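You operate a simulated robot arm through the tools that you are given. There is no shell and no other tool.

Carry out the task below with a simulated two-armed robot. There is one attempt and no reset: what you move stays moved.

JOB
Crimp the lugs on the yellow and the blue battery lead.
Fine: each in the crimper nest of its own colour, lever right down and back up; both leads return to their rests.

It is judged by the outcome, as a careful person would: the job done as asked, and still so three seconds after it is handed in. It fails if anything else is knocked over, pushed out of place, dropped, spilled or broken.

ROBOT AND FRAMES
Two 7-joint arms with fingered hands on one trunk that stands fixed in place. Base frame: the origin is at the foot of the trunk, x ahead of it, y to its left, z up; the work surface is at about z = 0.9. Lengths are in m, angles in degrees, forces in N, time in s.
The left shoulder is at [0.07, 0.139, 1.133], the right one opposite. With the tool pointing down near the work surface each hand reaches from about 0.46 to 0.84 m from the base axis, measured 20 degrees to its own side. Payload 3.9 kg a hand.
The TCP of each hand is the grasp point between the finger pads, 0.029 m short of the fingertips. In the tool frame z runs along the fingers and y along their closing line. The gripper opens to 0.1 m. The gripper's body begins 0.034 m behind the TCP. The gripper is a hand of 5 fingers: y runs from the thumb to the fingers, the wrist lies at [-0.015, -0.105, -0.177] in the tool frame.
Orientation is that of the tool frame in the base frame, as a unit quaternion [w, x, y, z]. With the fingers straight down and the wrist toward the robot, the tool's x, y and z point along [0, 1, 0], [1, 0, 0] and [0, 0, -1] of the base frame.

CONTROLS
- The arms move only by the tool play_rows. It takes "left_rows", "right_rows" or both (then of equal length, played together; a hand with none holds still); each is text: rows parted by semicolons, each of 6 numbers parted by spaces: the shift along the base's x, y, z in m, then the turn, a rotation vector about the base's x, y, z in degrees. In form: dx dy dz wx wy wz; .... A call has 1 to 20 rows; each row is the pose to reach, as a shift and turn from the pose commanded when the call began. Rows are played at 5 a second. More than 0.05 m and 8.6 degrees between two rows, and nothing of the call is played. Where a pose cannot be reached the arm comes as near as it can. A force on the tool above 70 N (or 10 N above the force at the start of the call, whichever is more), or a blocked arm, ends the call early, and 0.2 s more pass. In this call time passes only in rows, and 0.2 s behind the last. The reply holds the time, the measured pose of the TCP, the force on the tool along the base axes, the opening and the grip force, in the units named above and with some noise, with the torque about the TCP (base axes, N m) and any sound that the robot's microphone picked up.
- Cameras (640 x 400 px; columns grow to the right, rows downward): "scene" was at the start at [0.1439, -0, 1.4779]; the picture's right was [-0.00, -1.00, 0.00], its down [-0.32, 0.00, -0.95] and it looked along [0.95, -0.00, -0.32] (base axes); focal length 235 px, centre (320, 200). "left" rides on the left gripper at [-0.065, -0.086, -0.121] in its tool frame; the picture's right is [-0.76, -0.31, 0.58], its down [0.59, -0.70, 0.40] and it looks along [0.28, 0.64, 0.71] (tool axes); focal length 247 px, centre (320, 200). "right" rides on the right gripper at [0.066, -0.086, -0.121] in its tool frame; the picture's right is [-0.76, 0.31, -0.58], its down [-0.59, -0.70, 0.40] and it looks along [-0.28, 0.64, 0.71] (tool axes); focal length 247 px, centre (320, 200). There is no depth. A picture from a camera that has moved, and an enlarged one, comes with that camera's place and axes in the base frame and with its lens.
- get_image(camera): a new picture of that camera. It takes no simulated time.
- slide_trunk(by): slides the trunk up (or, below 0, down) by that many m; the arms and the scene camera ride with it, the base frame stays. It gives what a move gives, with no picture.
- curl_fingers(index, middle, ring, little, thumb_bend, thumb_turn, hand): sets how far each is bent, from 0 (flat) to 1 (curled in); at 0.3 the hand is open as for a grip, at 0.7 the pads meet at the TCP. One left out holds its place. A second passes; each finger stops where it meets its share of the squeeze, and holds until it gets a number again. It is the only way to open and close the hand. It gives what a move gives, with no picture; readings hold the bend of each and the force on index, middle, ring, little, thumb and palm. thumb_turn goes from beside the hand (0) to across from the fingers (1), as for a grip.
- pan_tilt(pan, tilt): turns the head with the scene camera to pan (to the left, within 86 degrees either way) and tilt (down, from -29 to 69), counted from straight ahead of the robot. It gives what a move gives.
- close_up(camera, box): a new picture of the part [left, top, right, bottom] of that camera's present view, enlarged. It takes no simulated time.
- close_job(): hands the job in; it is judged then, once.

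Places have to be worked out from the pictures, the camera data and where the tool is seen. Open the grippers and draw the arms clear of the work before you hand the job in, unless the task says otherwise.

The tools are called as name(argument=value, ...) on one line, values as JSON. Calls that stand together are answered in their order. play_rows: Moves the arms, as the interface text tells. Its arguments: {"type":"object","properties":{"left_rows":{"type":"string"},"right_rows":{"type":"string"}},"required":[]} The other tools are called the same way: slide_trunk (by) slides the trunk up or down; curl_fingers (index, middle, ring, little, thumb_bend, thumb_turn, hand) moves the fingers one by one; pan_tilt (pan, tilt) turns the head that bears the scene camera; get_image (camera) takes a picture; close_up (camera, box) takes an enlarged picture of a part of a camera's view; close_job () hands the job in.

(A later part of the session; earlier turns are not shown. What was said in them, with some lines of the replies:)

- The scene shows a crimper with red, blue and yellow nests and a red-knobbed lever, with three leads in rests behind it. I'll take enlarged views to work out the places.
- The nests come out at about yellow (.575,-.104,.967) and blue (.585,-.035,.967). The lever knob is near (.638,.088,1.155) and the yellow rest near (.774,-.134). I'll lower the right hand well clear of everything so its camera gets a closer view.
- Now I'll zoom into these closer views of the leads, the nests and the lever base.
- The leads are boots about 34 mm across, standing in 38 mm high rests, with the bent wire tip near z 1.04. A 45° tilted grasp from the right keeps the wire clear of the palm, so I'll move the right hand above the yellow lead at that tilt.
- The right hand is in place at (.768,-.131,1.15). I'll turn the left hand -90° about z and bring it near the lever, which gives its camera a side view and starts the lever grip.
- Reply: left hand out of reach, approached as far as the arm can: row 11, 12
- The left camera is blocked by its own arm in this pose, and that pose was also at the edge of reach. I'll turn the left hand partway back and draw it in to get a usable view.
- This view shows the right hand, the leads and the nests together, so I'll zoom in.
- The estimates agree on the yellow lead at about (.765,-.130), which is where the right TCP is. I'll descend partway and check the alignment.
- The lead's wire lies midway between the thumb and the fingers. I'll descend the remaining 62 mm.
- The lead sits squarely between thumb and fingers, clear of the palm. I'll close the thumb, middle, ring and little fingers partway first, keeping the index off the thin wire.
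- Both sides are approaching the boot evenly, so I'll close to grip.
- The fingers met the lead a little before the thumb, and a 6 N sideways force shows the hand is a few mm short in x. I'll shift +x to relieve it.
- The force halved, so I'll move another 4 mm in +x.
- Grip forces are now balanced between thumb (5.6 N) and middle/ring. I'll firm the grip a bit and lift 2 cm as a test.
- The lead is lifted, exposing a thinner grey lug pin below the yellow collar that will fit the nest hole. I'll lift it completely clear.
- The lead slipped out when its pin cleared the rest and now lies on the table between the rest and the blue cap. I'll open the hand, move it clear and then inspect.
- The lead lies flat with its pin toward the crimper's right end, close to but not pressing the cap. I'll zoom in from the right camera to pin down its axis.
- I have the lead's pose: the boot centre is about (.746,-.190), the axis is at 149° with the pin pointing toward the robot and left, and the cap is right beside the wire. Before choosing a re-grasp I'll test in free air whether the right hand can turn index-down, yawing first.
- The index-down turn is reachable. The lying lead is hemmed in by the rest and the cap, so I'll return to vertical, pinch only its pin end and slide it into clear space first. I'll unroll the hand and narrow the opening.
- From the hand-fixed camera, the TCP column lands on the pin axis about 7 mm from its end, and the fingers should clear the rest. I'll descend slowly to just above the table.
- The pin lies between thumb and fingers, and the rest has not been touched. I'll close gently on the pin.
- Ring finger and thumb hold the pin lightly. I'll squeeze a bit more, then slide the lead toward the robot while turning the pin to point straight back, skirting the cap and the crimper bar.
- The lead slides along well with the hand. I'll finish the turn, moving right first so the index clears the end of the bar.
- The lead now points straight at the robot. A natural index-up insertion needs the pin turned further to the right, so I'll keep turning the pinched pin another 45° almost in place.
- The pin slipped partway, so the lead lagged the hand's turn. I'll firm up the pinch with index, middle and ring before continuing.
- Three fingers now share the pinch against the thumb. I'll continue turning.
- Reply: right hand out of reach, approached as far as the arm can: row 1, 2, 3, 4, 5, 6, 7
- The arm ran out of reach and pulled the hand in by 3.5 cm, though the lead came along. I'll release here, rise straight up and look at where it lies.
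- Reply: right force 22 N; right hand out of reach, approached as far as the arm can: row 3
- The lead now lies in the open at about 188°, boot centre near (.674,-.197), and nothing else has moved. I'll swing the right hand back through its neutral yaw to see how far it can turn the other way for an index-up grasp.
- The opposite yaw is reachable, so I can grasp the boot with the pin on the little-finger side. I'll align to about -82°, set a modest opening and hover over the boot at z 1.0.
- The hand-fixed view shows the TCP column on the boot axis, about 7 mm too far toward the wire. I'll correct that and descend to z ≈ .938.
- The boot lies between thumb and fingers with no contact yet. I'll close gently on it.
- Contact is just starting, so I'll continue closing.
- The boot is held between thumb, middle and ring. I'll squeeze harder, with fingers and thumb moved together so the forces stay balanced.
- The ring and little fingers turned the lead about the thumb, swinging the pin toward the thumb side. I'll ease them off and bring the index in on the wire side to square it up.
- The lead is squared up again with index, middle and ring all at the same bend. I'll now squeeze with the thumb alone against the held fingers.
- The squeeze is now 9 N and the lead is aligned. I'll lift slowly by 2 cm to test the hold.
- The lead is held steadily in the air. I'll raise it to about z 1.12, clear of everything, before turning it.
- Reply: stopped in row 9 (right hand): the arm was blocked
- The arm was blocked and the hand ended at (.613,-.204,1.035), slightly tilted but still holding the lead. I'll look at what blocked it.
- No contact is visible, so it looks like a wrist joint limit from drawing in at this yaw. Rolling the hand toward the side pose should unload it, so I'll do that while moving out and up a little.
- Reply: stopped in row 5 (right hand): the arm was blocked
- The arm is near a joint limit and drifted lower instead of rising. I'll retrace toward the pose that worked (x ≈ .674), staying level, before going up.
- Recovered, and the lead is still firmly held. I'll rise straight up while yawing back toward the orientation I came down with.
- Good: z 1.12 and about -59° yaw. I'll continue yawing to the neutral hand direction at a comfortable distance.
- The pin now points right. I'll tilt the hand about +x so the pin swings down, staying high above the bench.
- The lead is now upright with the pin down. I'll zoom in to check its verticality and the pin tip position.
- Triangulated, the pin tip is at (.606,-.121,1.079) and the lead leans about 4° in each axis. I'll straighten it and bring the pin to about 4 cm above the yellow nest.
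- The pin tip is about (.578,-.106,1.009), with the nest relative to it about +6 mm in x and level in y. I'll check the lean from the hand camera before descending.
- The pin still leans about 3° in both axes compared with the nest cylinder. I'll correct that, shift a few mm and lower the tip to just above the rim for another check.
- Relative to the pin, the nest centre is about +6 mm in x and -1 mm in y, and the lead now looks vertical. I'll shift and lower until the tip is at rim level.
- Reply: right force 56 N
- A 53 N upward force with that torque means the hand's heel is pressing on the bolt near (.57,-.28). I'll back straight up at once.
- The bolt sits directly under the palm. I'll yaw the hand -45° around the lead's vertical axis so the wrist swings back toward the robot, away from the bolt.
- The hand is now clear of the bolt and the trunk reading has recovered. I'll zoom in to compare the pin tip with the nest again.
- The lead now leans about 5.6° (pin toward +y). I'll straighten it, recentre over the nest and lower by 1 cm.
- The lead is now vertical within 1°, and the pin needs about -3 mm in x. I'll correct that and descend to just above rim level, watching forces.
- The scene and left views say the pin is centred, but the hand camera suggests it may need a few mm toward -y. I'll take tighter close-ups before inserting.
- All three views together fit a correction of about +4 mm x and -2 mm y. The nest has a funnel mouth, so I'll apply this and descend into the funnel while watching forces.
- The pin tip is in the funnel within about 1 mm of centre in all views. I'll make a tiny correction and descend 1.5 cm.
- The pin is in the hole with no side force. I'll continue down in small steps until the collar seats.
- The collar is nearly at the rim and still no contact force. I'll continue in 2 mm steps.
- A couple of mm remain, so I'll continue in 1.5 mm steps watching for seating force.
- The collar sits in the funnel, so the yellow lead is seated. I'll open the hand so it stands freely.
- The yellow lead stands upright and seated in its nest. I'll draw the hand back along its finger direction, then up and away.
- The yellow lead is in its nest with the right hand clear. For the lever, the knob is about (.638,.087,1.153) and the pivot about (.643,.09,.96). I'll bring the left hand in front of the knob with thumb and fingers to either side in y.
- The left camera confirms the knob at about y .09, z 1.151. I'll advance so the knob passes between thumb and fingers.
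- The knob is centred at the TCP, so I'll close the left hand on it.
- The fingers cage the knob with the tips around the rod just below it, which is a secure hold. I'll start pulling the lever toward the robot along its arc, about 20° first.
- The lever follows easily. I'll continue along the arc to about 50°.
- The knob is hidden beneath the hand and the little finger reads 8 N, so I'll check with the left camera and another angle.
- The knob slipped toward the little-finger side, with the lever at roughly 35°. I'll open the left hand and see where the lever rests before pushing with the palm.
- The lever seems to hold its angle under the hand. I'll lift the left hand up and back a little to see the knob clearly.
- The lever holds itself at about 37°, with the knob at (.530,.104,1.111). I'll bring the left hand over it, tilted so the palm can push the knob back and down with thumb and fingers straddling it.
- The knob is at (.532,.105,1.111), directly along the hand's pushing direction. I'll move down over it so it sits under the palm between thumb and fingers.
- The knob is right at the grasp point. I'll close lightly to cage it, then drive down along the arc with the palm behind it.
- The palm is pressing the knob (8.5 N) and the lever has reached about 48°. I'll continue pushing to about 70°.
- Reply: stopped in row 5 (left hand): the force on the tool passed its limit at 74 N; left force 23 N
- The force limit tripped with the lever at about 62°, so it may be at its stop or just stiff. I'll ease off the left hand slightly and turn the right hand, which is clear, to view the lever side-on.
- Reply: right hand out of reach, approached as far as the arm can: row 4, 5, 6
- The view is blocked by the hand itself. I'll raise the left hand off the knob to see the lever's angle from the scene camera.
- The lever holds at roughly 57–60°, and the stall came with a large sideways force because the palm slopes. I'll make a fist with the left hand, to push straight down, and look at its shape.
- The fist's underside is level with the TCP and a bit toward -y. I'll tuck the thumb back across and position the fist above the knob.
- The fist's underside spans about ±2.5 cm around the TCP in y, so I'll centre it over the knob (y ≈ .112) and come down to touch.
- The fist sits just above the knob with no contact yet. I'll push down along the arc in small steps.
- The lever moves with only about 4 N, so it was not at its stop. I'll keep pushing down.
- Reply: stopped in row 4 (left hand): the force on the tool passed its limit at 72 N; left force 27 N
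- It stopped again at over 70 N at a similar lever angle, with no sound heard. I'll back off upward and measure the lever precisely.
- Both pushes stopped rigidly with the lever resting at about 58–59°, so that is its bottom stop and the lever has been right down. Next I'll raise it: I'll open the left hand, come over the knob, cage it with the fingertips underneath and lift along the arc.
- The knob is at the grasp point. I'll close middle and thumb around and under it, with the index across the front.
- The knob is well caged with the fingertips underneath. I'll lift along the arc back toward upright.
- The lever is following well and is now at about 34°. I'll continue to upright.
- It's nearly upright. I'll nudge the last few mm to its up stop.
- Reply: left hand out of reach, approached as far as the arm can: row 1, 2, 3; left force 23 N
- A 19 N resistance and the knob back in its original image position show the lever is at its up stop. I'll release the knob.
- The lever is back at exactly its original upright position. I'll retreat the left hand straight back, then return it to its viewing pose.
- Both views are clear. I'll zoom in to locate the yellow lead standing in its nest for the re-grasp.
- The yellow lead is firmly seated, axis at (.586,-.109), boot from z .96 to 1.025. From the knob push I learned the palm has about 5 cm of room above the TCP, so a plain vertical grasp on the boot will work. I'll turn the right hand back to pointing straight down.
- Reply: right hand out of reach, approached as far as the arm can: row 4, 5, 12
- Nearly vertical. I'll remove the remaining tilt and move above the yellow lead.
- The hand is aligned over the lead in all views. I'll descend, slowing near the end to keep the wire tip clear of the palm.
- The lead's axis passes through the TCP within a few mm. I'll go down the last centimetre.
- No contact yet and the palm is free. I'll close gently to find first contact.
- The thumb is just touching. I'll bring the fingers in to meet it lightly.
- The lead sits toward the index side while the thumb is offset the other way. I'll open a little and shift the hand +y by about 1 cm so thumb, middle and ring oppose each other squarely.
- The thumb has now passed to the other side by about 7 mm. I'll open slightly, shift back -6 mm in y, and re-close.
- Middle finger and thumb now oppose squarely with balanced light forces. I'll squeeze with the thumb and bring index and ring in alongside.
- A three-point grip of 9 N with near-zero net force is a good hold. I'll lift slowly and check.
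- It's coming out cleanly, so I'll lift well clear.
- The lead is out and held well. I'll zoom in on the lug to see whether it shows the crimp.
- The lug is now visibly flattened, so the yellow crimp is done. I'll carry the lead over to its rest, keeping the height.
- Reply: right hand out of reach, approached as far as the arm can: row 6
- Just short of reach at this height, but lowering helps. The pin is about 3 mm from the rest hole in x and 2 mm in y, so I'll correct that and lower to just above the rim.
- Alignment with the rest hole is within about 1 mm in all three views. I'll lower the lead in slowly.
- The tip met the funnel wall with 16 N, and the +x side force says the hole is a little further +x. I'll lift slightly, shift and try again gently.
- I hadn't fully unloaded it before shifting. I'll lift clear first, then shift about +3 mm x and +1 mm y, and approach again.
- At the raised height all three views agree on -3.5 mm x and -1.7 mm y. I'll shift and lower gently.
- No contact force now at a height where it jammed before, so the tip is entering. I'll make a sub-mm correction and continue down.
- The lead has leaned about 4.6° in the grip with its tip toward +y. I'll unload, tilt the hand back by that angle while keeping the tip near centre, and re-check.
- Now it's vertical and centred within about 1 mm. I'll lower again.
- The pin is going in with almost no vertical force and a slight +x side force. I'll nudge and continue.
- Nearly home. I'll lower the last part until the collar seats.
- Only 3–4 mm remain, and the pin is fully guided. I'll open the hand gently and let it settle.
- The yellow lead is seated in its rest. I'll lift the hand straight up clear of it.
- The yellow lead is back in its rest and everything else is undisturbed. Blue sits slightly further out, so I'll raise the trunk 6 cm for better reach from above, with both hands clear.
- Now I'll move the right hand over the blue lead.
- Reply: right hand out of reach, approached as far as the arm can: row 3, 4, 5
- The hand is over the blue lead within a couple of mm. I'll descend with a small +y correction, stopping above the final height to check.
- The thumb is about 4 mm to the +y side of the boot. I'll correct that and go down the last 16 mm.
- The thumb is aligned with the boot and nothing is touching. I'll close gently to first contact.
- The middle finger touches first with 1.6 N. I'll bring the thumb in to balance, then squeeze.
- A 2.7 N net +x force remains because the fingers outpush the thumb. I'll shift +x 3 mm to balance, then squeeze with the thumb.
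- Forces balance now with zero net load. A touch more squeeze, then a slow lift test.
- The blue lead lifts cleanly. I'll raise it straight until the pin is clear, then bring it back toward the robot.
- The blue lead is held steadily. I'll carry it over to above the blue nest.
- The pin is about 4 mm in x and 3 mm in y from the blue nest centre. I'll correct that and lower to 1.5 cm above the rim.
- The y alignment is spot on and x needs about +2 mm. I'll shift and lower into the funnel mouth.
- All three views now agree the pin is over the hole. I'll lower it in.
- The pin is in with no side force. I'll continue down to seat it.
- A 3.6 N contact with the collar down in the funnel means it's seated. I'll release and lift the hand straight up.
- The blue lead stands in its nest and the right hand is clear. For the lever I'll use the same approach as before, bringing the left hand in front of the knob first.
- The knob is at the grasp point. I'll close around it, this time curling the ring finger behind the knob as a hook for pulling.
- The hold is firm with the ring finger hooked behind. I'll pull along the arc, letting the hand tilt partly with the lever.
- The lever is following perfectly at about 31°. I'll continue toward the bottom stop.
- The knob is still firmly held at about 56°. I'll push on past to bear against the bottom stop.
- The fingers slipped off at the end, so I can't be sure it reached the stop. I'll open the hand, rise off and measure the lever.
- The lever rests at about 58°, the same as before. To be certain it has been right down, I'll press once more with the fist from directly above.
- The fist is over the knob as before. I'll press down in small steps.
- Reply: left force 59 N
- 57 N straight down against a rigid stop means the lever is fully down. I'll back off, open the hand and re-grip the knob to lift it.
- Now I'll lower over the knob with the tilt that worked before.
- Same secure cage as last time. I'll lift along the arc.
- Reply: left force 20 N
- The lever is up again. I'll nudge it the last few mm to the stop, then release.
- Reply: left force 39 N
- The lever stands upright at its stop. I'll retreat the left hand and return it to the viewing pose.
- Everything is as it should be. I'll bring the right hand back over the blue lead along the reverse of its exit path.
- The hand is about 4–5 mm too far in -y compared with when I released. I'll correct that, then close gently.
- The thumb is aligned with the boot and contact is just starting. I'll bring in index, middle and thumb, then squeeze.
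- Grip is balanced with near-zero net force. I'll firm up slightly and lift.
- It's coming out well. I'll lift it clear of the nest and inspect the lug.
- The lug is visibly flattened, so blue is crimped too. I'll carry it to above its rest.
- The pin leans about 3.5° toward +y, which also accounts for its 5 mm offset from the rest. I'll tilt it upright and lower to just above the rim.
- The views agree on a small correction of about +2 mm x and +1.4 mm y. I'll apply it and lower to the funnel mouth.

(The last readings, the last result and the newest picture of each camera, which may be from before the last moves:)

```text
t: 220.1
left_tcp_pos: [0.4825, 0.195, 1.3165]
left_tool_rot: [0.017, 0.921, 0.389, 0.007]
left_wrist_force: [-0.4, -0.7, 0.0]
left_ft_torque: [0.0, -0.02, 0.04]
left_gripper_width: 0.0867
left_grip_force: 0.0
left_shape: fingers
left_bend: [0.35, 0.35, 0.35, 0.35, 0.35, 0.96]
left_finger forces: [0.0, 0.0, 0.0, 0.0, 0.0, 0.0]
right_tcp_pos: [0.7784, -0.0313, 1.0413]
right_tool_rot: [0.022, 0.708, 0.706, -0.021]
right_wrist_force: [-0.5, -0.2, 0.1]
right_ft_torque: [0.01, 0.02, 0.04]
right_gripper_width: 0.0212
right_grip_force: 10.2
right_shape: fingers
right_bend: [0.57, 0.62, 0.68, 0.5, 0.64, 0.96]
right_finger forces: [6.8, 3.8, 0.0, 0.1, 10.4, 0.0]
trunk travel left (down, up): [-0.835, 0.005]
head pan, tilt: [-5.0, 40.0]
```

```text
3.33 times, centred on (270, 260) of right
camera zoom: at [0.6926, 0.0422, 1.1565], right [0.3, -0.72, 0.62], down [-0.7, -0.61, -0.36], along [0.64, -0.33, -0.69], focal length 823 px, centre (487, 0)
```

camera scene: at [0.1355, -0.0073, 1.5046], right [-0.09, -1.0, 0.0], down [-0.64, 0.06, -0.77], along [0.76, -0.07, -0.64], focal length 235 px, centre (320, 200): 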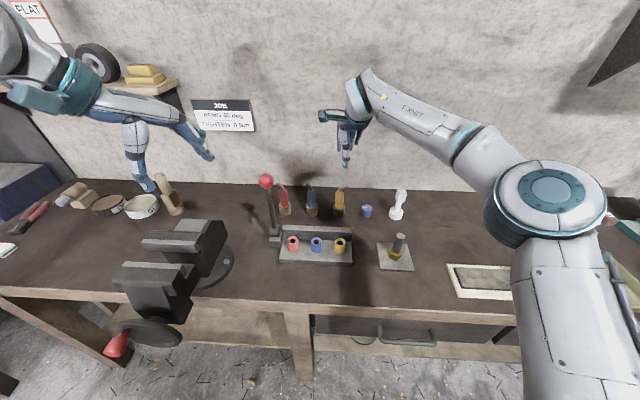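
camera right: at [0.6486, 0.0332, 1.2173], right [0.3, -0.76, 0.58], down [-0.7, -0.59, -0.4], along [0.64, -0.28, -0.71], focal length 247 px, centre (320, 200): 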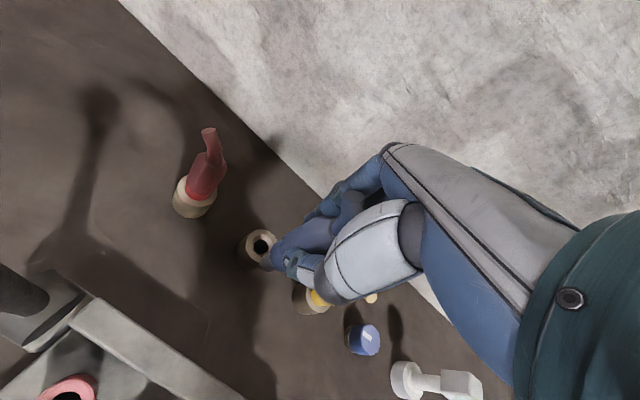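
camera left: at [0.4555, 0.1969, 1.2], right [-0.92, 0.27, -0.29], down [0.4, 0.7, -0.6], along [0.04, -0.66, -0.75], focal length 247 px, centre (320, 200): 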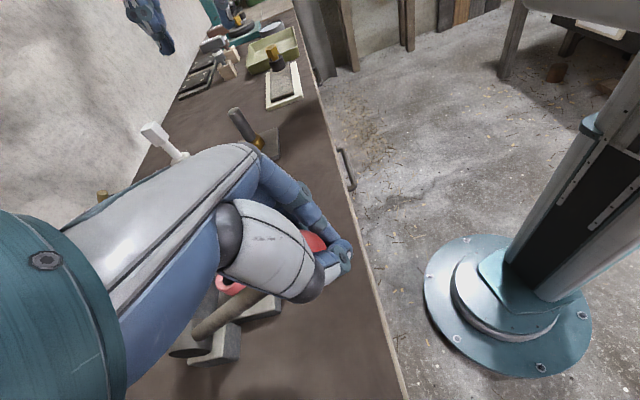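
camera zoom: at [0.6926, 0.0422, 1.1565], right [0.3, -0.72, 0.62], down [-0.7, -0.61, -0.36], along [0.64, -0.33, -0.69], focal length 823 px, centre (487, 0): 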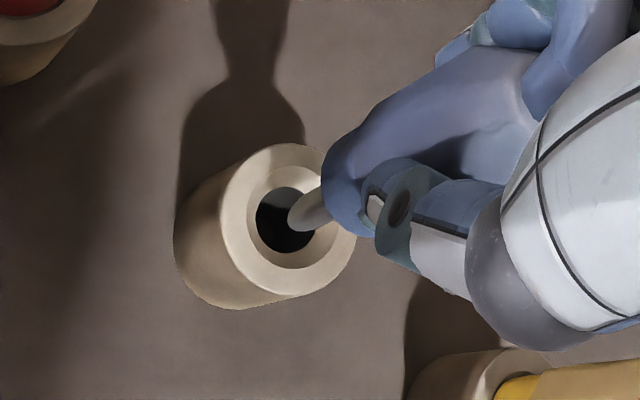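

All views show the pin within about 1 mm of the hole. I'll lower slowly, watching force.

play_rows(right_rows="0.0004 0 -0.004 0 0 0;0.0004 0 -0.008 0 0 0;0.0004 0 -0.012 0 0 0;0.0004 0 -0.016 0 0 0")

close_up(camera="scene", box=[300, 180, 330, 210])

close_up(camera="left", box=[340, 150, 380, 200])

close_up(camera="right", box=[210, 200, 330, 320])

```text
t: 221.1
left_tcp_pos: [0.4827, 0.1951, 1.3172]
left_tool_rot: [0.018, 0.921, 0.389, 0.008]
left_wrist_force: [-0.3, 0.7, 0.6]
left_ft_torque: [-0.01, 0.0, 0.0]
left_gripper_width: 0.0867
left_grip_force: 0.0
left_shape: fingers
left_bend: [0.35, 0.35, 0.35, 0.35, 0.35, 0.96]
left_finger forces: [0.1, 0.1, 0.0, 0.0, 0.1, 0.1]
right_tcp_pos: [0.7791, -0.0313, 1.0252]
right_tool_rot: [0.023, 0.708, 0.705, -0.021]
right_wrist_force: [-0.1, 0.2, -1.0]
right_ft_torque: [-0.02, 0.03, 0.01]
right_gripper_width: 0.0213
right_grip_force: 10.0
right_shape: fingers
right_bend: [0.57, 0.62, 0.68, 0.5, 0.64, 0.96]
right_finger forces: [6.7, 3.8, 0.1, 0.1, 10.4, 0.0]
trunk travel left (down, up): [-0.835, 0.005]
head pan, tilt: [-5.0, 40.0]
```

```text
13.33 times, centred on (315, 195) of scene
camera zoom: at [0.1355, -0.0076, 1.5046], right [-0.09, -1.0, 0.0], down [-0.64, 0.06, -0.77], along [0.76, -0.07, -0.64], focal length 3137 px, centre (387, 267)
```

zoom: 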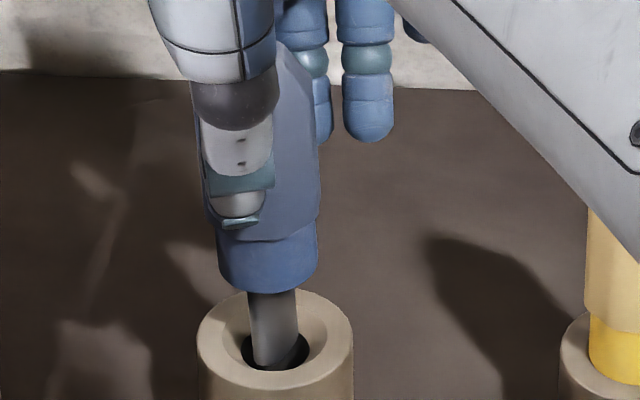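

```text
8.00 times, centred on (360, 175) of left
camera zoom: at [0.3723, 0.2106, 1.433], right [-0.73, -0.34, -0.59], down [-0.08, 0.9, -0.43], along [0.68, -0.26, -0.69], focal length 1976 px, centre (0, 400)
```

zoom: 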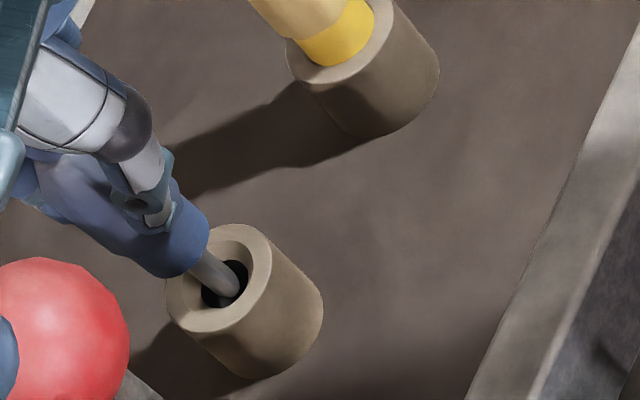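

```text
3.33 times, centred on (270, 260) of right
camera zoom: at [0.6924, 0.042, 1.1411], right [0.3, -0.72, 0.62], down [-0.7, -0.61, -0.36], along [0.64, -0.33, -0.69], focal length 823 px, centre (487, 0)
```

zoom: 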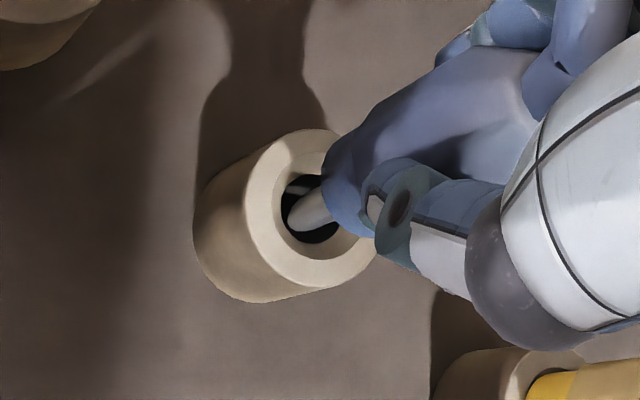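

The tip is in the hole with no force. I'll continue down to seat.

play_rows(right_rows="0 0 -0.004 0 0 0;0 0 -0.008 0 0 0;0 0 -0.012 0 0 0;0 0 -0.016 0 0 0;0 0 -0.02 0 0 0")

close_up(camera="scene", box=[300, 180, 330, 210])

close_up(camera="left", box=[340, 150, 380, 200])

```text
t: 222.3
left_tcp_pos: [0.4818, 0.1947, 1.3161]
left_tool_rot: [0.018, 0.921, 0.389, 0.007]
left_wrist_force: [0.1, 0.5, -0.1]
left_ft_torque: [-0.01, -0.02, 0.01]
left_gripper_width: 0.087
left_grip_force: 0.0
left_shape: fingers
left_bend: [0.35, 0.35, 0.35, 0.35, 0.35, 0.96]
left_finger forces: [0.0, 0.0, 0.1, 0.1, 0.0, 0.0]
right_tcp_pos: [0.7785, -0.0312, 1.0043]
right_tool_rot: [0.022, 0.707, 0.707, -0.021]
right_wrist_force: [-0.2, -0.5, -1.1]
right_ft_torque: [0.02, 0.0, 0.02]
right_gripper_width: 0.0209
right_grip_force: 10.6
right_shape: fingers
right_bend: [0.57, 0.62, 0.68, 0.5, 0.64, 0.96]
right_finger forces: [6.7, 3.8, 0.0, 0.0, 10.4, 0.1]
trunk travel left (down, up): [-0.835, 0.005]
head pan, tilt: [-5.0, 40.0]
```

```text
13.33 times, centred on (315, 195) of scene
camera zoom: at [0.1355, -0.0073, 1.5046], right [-0.09, -1.0, 0.0], down [-0.64, 0.06, -0.77], along [0.76, -0.07, -0.64], focal length 3137 px, centre (387, 267)
```

zoom: 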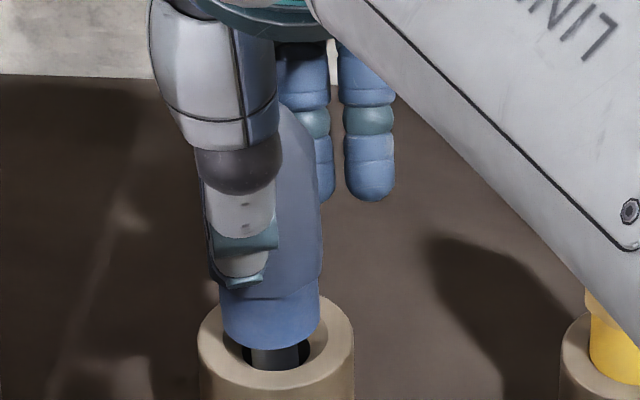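

```text
8.00 times, centred on (360, 175) of left
camera zoom: at [0.3723, 0.2109, 1.4329], right [-0.73, -0.34, -0.59], down [-0.08, 0.9, -0.43], along [0.68, -0.26, -0.69], focal length 1976 px, centre (0, 400)
```

zoom: 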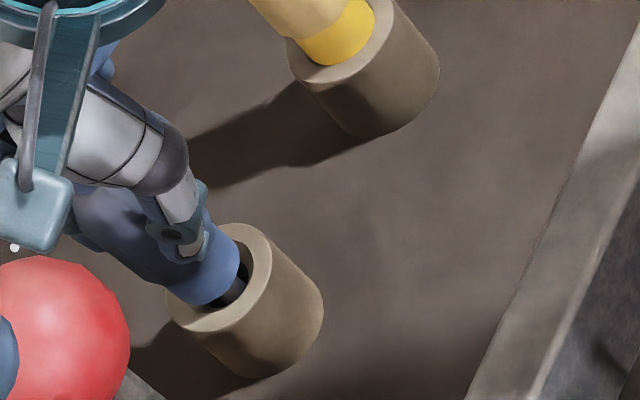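

A few mm remain, so I'll lower a little more and then release.

play_rows(right_rows="0 0 -0.002 0 0 0;0 0 -0.004 0 0 0")

curl_fingers(hand="right", index=0.54, middle=0.55, ring=0.55, little=0.48, thumb_bend=0.56)

curl_fingers(hand="right", index=0.42, middle=0.42, ring=0.42, little=0.42, thumb_bend=0.42)

close_up(camera="scene", box=[295, 170, 335, 210])

close_up(camera="left", box=[330, 140, 380, 200])

```text
t: 222.9
left_tcp_pos: [0.4827, 0.195, 1.3162]
left_tool_rot: [0.017, 0.921, 0.389, 0.008]
left_wrist_force: [1.0, 0.0, 0.1]
left_ft_torque: [-0.01, 0.0, -0.01]
left_gripper_width: 0.0868
left_grip_force: 0.0
left_shape: fingers
left_bend: [0.35, 0.35, 0.35, 0.35, 0.35, 0.96]
left_finger forces: [0.0, 0.1, 0.0, 0.0, 0.0, 0.0]
right_tcp_pos: [0.778, -0.0295, 1.0017]
right_tool_rot: [0.022, 0.708, 0.706, -0.021]
right_wrist_force: [1.0, 0.3, -1.2]
right_ft_torque: [0.01, -0.03, 0.03]
right_gripper_width: 0.0211
right_grip_force: 10.0
right_shape: fingers
right_bend: [0.57, 0.62, 0.68, 0.5, 0.64, 0.96]
right_finger forces: [6.7, 3.8, 0.1, 0.0, 10.3, 0.0]
trunk travel left (down, up): [-0.835, 0.005]
head pan, tilt: [-5.0, 40.0]
```

```text
t: 223.9
left_tcp_pos: [0.482, 0.1963, 1.3157]
left_tool_rot: [0.017, 0.921, 0.389, 0.008]
left_wrist_force: [-0.2, -0.9, -0.8]
left_ft_torque: [0.02, -0.02, 0.02]
left_gripper_width: 0.0868
left_grip_force: 0.0
left_shape: fingers
left_bend: [0.35, 0.35, 0.35, 0.35, 0.35, 0.96]
left_finger forces: [0.1, 0.0, 0.0, 0.0, 0.0, 0.0]
right_tcp_pos: [0.7785, -0.031, 1.0017]
right_tool_rot: [0.022, 0.708, 0.706, -0.021]
right_wrist_force: [0.0, 0.0, 0.2]
right_ft_torque: [0.01, 0.0, 0.03]
right_gripper_width: 0.0376
right_grip_force: 0.0
right_shape: fingers
right_bend: [0.54, 0.55, 0.55, 0.48, 0.56, 0.97]
right_finger forces: [0.0, 0.0, 0.0, 0.0, 0.0, 0.0]
trunk travel left (down, up): [-0.835, 0.005]
head pan, tilt: [-5.0, 40.0]
```

```text
t: 224.9
left_tcp_pos: [0.4821, 0.1954, 1.3164]
left_tool_rot: [0.017, 0.921, 0.389, 0.008]
left_wrist_force: [-0.6, 0.2, 0.2]
left_ft_torque: [0.02, 0.01, -0.02]
left_gripper_width: 0.0868
left_grip_force: 0.0
left_shape: fingers
left_bend: [0.35, 0.35, 0.35, 0.35, 0.35, 0.96]
left_finger forces: [0.0, 0.0, 0.0, 0.1, 0.0, 0.0]
right_tcp_pos: [0.7787, -0.0302, 1.0008]
right_tool_rot: [0.022, 0.708, 0.706, -0.021]
right_wrist_force: [-0.1, 0.9, 0.6]
right_ft_torque: [0.03, 0.0, -0.03]
right_gripper_width: 0.0693
right_grip_force: 0.1
right_shape: fingers
right_bend: [0.42, 0.42, 0.42, 0.42, 0.42, 0.97]
right_finger forces: [0.0, 0.1, 0.0, 0.0, 0.0, 0.1]
trunk travel left (down, up): [-0.835, 0.005]
head pan, tilt: [-5.0, 40.0]
```

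```text
10.00 times, centred on (315, 190) of scene
camera zoom: at [0.1353, -0.0073, 1.5046], right [-0.09, -1.0, 0.0], down [-0.64, 0.06, -0.77], along [0.76, -0.07, -0.64], focal length 2352 px, centre (370, 300)
```

zoom: 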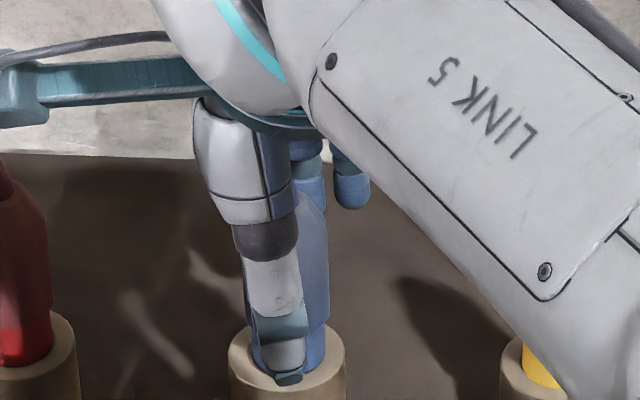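

```text
6.67 times, centred on (355, 170) of left
camera zoom: at [0.3721, 0.2109, 1.433], right [-0.73, -0.34, -0.59], down [-0.08, 0.9, -0.43], along [0.68, -0.26, -0.69], focal length 1646 px, centre (87, 400)
```

zoom: 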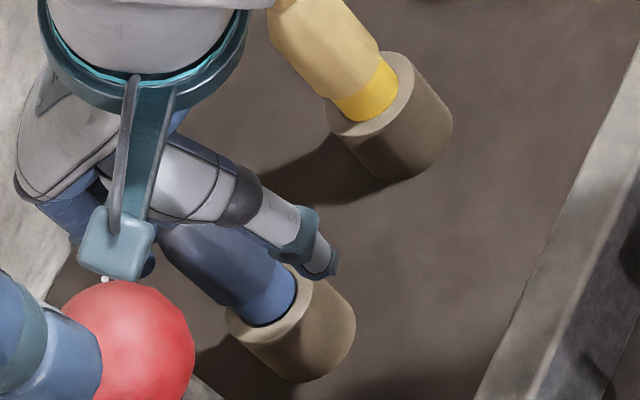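

The blue lead is seated in its rest. I'll lift the hand straight up clear of it and then draw back.

play_rows(right_rows="0 0 0.02 0 0 0;0 0 0.045 0 0 0;-0.001 0 0.07 0 0 0;-0.003 0 0.09 0 0 0;-0.01 0 0.11 0 0 0;-0.03 -0.01 0.13 0 0 0;-0.06 -0.03 0.15 1 0 0;-0.1 -0.06 0.17 2 0 0;-0.14 -0.09 0.19 3.5 0 0")

get_image(camera="scene")

close_up(camera="scene", box=[230, 150, 410, 280])

get_image(camera="left")

```text
refused: row 8 steps farther than a row can; nothing moved
```

```text
taken
camera scene: at [0.1353, -0.0073, 1.5046], right [-0.09, -1.0, 0.0], down [-0.64, 0.06, -0.77], along [0.76, -0.07, -0.64], focal length 235 px, centre (320, 200)
```

scene: 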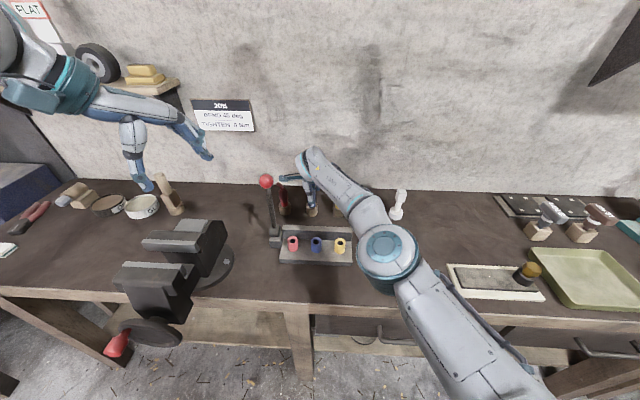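

```text
3.08 times, centred on (320, 215) of scene
camera zoom: at [0.1353, -0.0073, 1.5046], right [-0.09, -1.0, 0.0], down [-0.64, 0.06, -0.77], along [0.76, -0.07, -0.64], focal length 724 px, centre (320, 154)
```

zoom: 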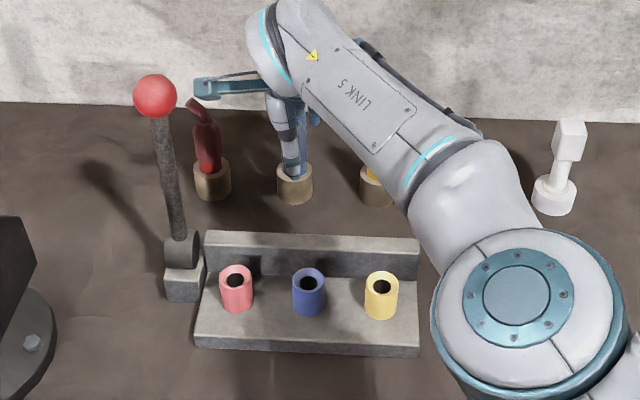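

```text
taken
camera left: at [0.3721, 0.2109, 1.433], right [-0.73, -0.34, -0.59], down [-0.08, 0.9, -0.43], along [0.68, -0.26, -0.69], focal length 247 px, centre (320, 200)
```

left: 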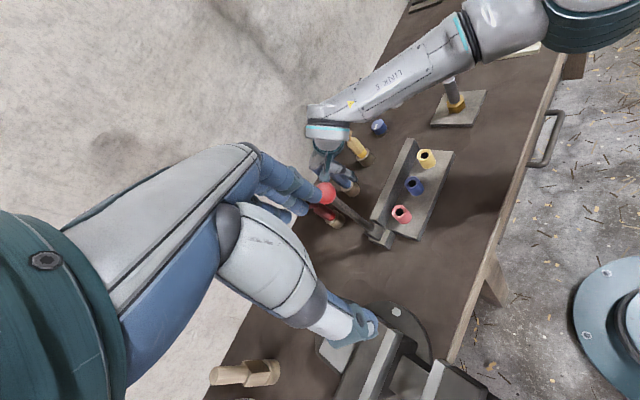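

One row stepped too far, so nothing moved. I'll repeat with smaller steps, going straight up first.

play_rows(right_rows="0 0 0.02 0 0 0;0 0 0.045 0 0 0;-0.001 0 0.07 0 0 0;-0.003 0 0.09 0 0 0;-0.01 0 0.11 0 0 0;-0.03 -0.01 0.13 0 0 0;-0.055 -0.025 0.145 1 0 0;-0.085 -0.045 0.16 2 0 0;-0.115 -0.065 0.17 3.5 0 0;-0.145 -0.09 0.18 3.5 0 0;-0.18 -0.115 0.19 3.5 0 0")

close_up(camera="scene", box=[230, 150, 430, 280])

get_image(camera="left")

```text
t: 227.3
left_tcp_pos: [0.4794, 0.1934, 1.3173]
left_tool_rot: [0.017, 0.921, 0.389, 0.008]
left_wrist_force: [0.3, -0.3, -0.2]
left_ft_torque: [0.03, -0.01, 0.0]
left_gripper_width: 0.0868
left_grip_force: 0.0
left_shape: fingers
left_bend: [0.35, 0.35, 0.35, 0.35, 0.35, 0.96]
left_finger forces: [0.1, 0.0, 0.1, 0.1, 0.1, 0.1]
right_tcp_pos: [0.5951, -0.1491, 1.1914]
right_tool_rot: [0.0, 0.709, 0.706, 0.0]
right_wrist_force: [0.0, -0.4, 0.0]
right_ft_torque: [0.01, -0.03, -0.01]
right_gripper_width: 0.0695
right_grip_force: 0.1
right_shape: fingers
right_bend: [0.42, 0.42, 0.42, 0.42, 0.42, 0.98]
right_finger forces: [0.0, 0.1, 0.0, 0.1, 0.0, 0.1]
trunk travel left (down, up): [-0.835, 0.005]
head pan, tilt: [-5.0, 40.0]
```

```text
3.08 times, centred on (330, 215) of scene
camera zoom: at [0.1329, -0.009, 1.5048], right [-0.09, -1.0, 0.0], down [-0.64, 0.06, -0.77], along [0.76, -0.07, -0.64], focal length 724 px, centre (289, 154)
```

zoom: 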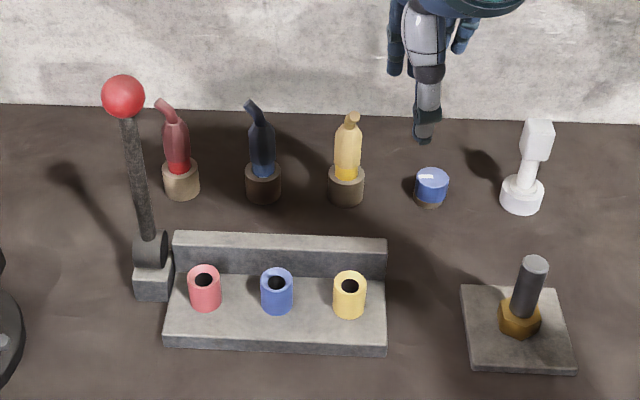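

```text
taken
camera left: at [0.3698, 0.2093, 1.434], right [-0.73, -0.34, -0.59], down [-0.08, 0.9, -0.42], along [0.68, -0.26, -0.69], focal length 247 px, centre (320, 200)
```

left: 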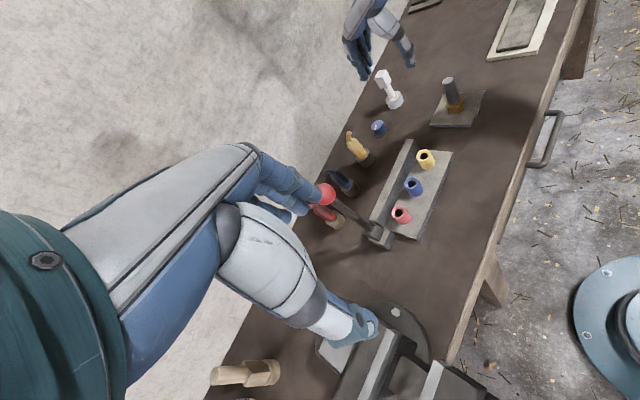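

Both leads are in their own rests, the lever is upright, the nests are empty and nothing else has moved. I'll open both hands fully and draw the arms well back.

play_rows(left_rows="-0.005 0.005 0.015 0 0 0;-0.01 0.01 0.03 0 0 0;-0.015 0.015 0.045 0 0 0;-0.02 0.02 0.06 0 0 0;-0.025 0.025 0.075 0 0 0;-0.03 0.03 0.09 0 0 0", right_rows="-0.022 -0.012 0.03 0 0 0;-0.044 -0.025 0.06 0 0 0;-0.066 -0.037 0.09 0 0 0;-0.09 -0.05 0.12 0 0 0;-0.115 -0.06 0.15 0 0 0;-0.14 -0.07 0.18 0 0 0")

curl_fingers(hand="right", index=0.3, middle=0.3, ring=0.3, little=0.3, thumb_bend=0.3)

curl_fingers(hand="left", index=0.3, middle=0.3, ring=0.3, little=0.3, thumb_bend=0.3)

get_image(camera="scene")

close_up(camera="scene", box=[260, 160, 380, 250])

close_up(camera="right", box=[40, 0, 360, 240])

```text
t: 228.7
left_tcp_pos: [0.4509, 0.2237, 1.4057]
left_tool_rot: [0.018, 0.921, 0.39, 0.008]
left_wrist_force: [-0.1, -0.4, 0.2]
left_ft_torque: [0.0, 0.02, 0.01]
left_gripper_width: 0.0868
left_grip_force: 0.0
left_shape: fingers
left_bend: [0.35, 0.35, 0.35, 0.35, 0.35, 0.96]
left_finger forces: [0.0, 0.0, 0.0, 0.0, 0.1, 0.0]
right_tcp_pos: [0.471, -0.2147, 1.3563]
right_tool_rot: [0.001, 0.708, 0.706, -0.001]
right_wrist_force: [0.1, -0.3, 0.9]
right_ft_torque: [-0.01, 0.02, -0.02]
right_gripper_width: 0.0697
right_grip_force: 0.1
right_shape: fingers
right_bend: [0.42, 0.42, 0.42, 0.42, 0.42, 0.98]
right_finger forces: [0.0, 0.0, 0.1, 0.1, 0.0, 0.0]
right hand out of reach, approached as far as the arm can: row 6
trunk travel left (down, up): [-0.835, 0.005]
head pan, tilt: [-5.0, 40.0]
```

```text
t: 229.7
left_tcp_pos: [0.4524, 0.2241, 1.4057]
left_tool_rot: [0.018, 0.921, 0.39, 0.007]
left_wrist_force: [0.5, -0.1, 0.1]
left_ft_torque: [0.03, -0.03, 0.01]
left_gripper_width: 0.0869
left_grip_force: 0.1
left_shape: fingers
left_bend: [0.35, 0.35, 0.35, 0.35, 0.35, 0.96]
left_finger forces: [0.0, 0.0, 0.1, 0.0, 0.0, 0.0]
right_tcp_pos: [0.4708, -0.2139, 1.3563]
right_tool_rot: [0.0, 0.709, 0.705, 0.001]
right_wrist_force: [0.7, -1.0, -0.2]
right_ft_torque: [0.02, 0.0, 0.03]
right_gripper_width: 0.0982
right_grip_force: 0.1
right_shape: fingers
right_bend: [0.3, 0.3, 0.3, 0.3, 0.3, 0.98]
right_finger forces: [0.0, 0.0, 0.0, 0.1, 0.0, 0.0]
trunk travel left (down, up): [-0.835, 0.005]
head pan, tilt: [-5.0, 40.0]
```

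```text
t: 230.7
left_tcp_pos: [0.4517, 0.2235, 1.4073]
left_tool_rot: [0.018, 0.921, 0.389, 0.008]
left_wrist_force: [-0.7, -0.5, 1.0]
left_ft_torque: [-0.02, -0.05, -0.01]
left_gripper_width: 0.0985
left_grip_force: 0.1
left_shape: fingers
left_bend: [0.3, 0.3, 0.3, 0.3, 0.3, 0.96]
left_finger forces: [0.0, 0.0, 0.0, 0.0, 0.0, 0.0]
right_tcp_pos: [0.4725, -0.2128, 1.3543]
right_tool_rot: [0.0, 0.708, 0.707, 0.0]
right_wrist_force: [0.1, 0.1, 0.4]
right_ft_torque: [0.0, -0.03, 0.0]
right_gripper_width: 0.0984
right_grip_force: 0.1
right_shape: fingers
right_bend: [0.3, 0.3, 0.3, 0.3, 0.3, 0.98]
right_finger forces: [0.0, 0.0, 0.1, 0.0, 0.0, 0.0]
trunk travel left (down, up): [-0.835, 0.005]
head pan, tilt: [-5.0, 40.0]
```

```text
taken
camera scene: at [0.1353, -0.0073, 1.5046], right [-0.09, -1.0, 0.0], down [-0.64, 0.06, -0.77], along [0.76, -0.07, -0.64], focal length 235 px, centre (320, 200)
```

scene: 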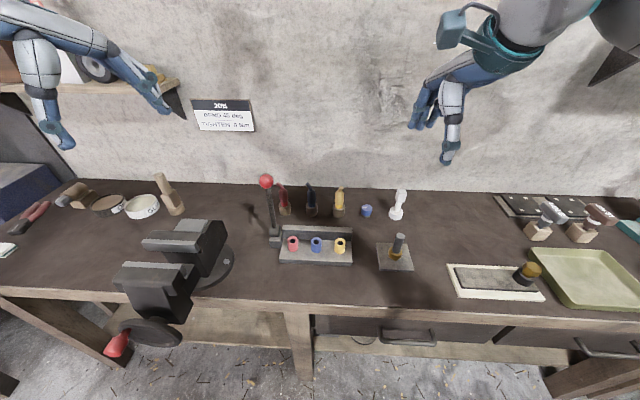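

```text
4.44 times, centred on (320, 205) of scene
camera zoom: at [0.1353, -0.0073, 1.5046], right [-0.09, -1.0, 0.0], down [-0.64, 0.06, -0.77], along [0.76, -0.07, -0.64], focal length 1046 px, centre (320, 178)
```

zoom: 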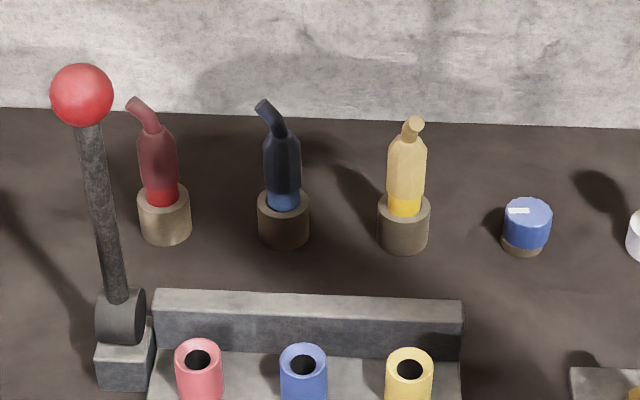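

```text
1.67 times, centred on (200, 120) of right
camera zoom: at [0.3867, -0.1472, 1.4757], right [0.3, -0.76, 0.58], down [-0.7, -0.59, -0.4], along [0.64, -0.29, -0.71], focal length 412 px, centre (520, 333)
```

zoom: 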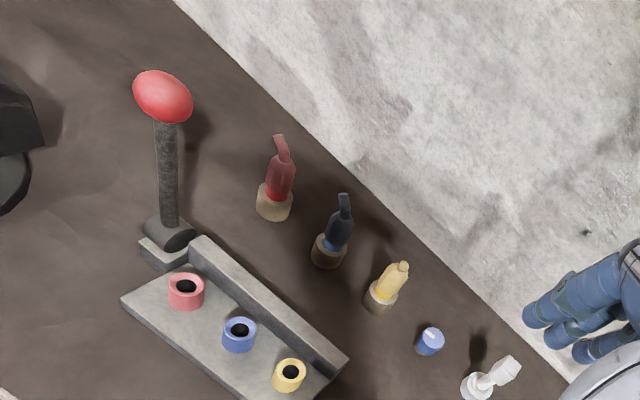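

Both crimped leads stand in their own rests, the lever is upright, the red lead and other bench items look undisturbed, and both hands are open and clear. I'm handing the job in.

close_job()

```text
The job is handed in.
```

The yellow and blue leads are both crimped and back in their rests. The job is handed in, but I don't have the result of the judging.

- **Crimps:** Each lug went into the nest of its own colour. For each, the lever went down until it met a rigid stop, at about 58° of travel, and then back fully upright. After the stroke each lug was visibly flattened. The microphone picked up no click either time, so I'm relying on the rigid stop and the flattened lugs.
- **Dropped lead:** On the first pick-up the yellow lead slipped from the hand as its pin came out of the rest, and it fell on the bench. I slid it clear, picked it up again and finished the crimp.
- **Bump on the bolt:** While placing the yellow lead, the right hand pressed on the upright bolt beside the crimper with about 53 N, and I backed off at once. In the pictures taken afterwards the bolt stand and the other bench items look where they were.

Both hands were open and drawn clear of the work when I handed in. The trunk is still raised 6 cm from its starting height.
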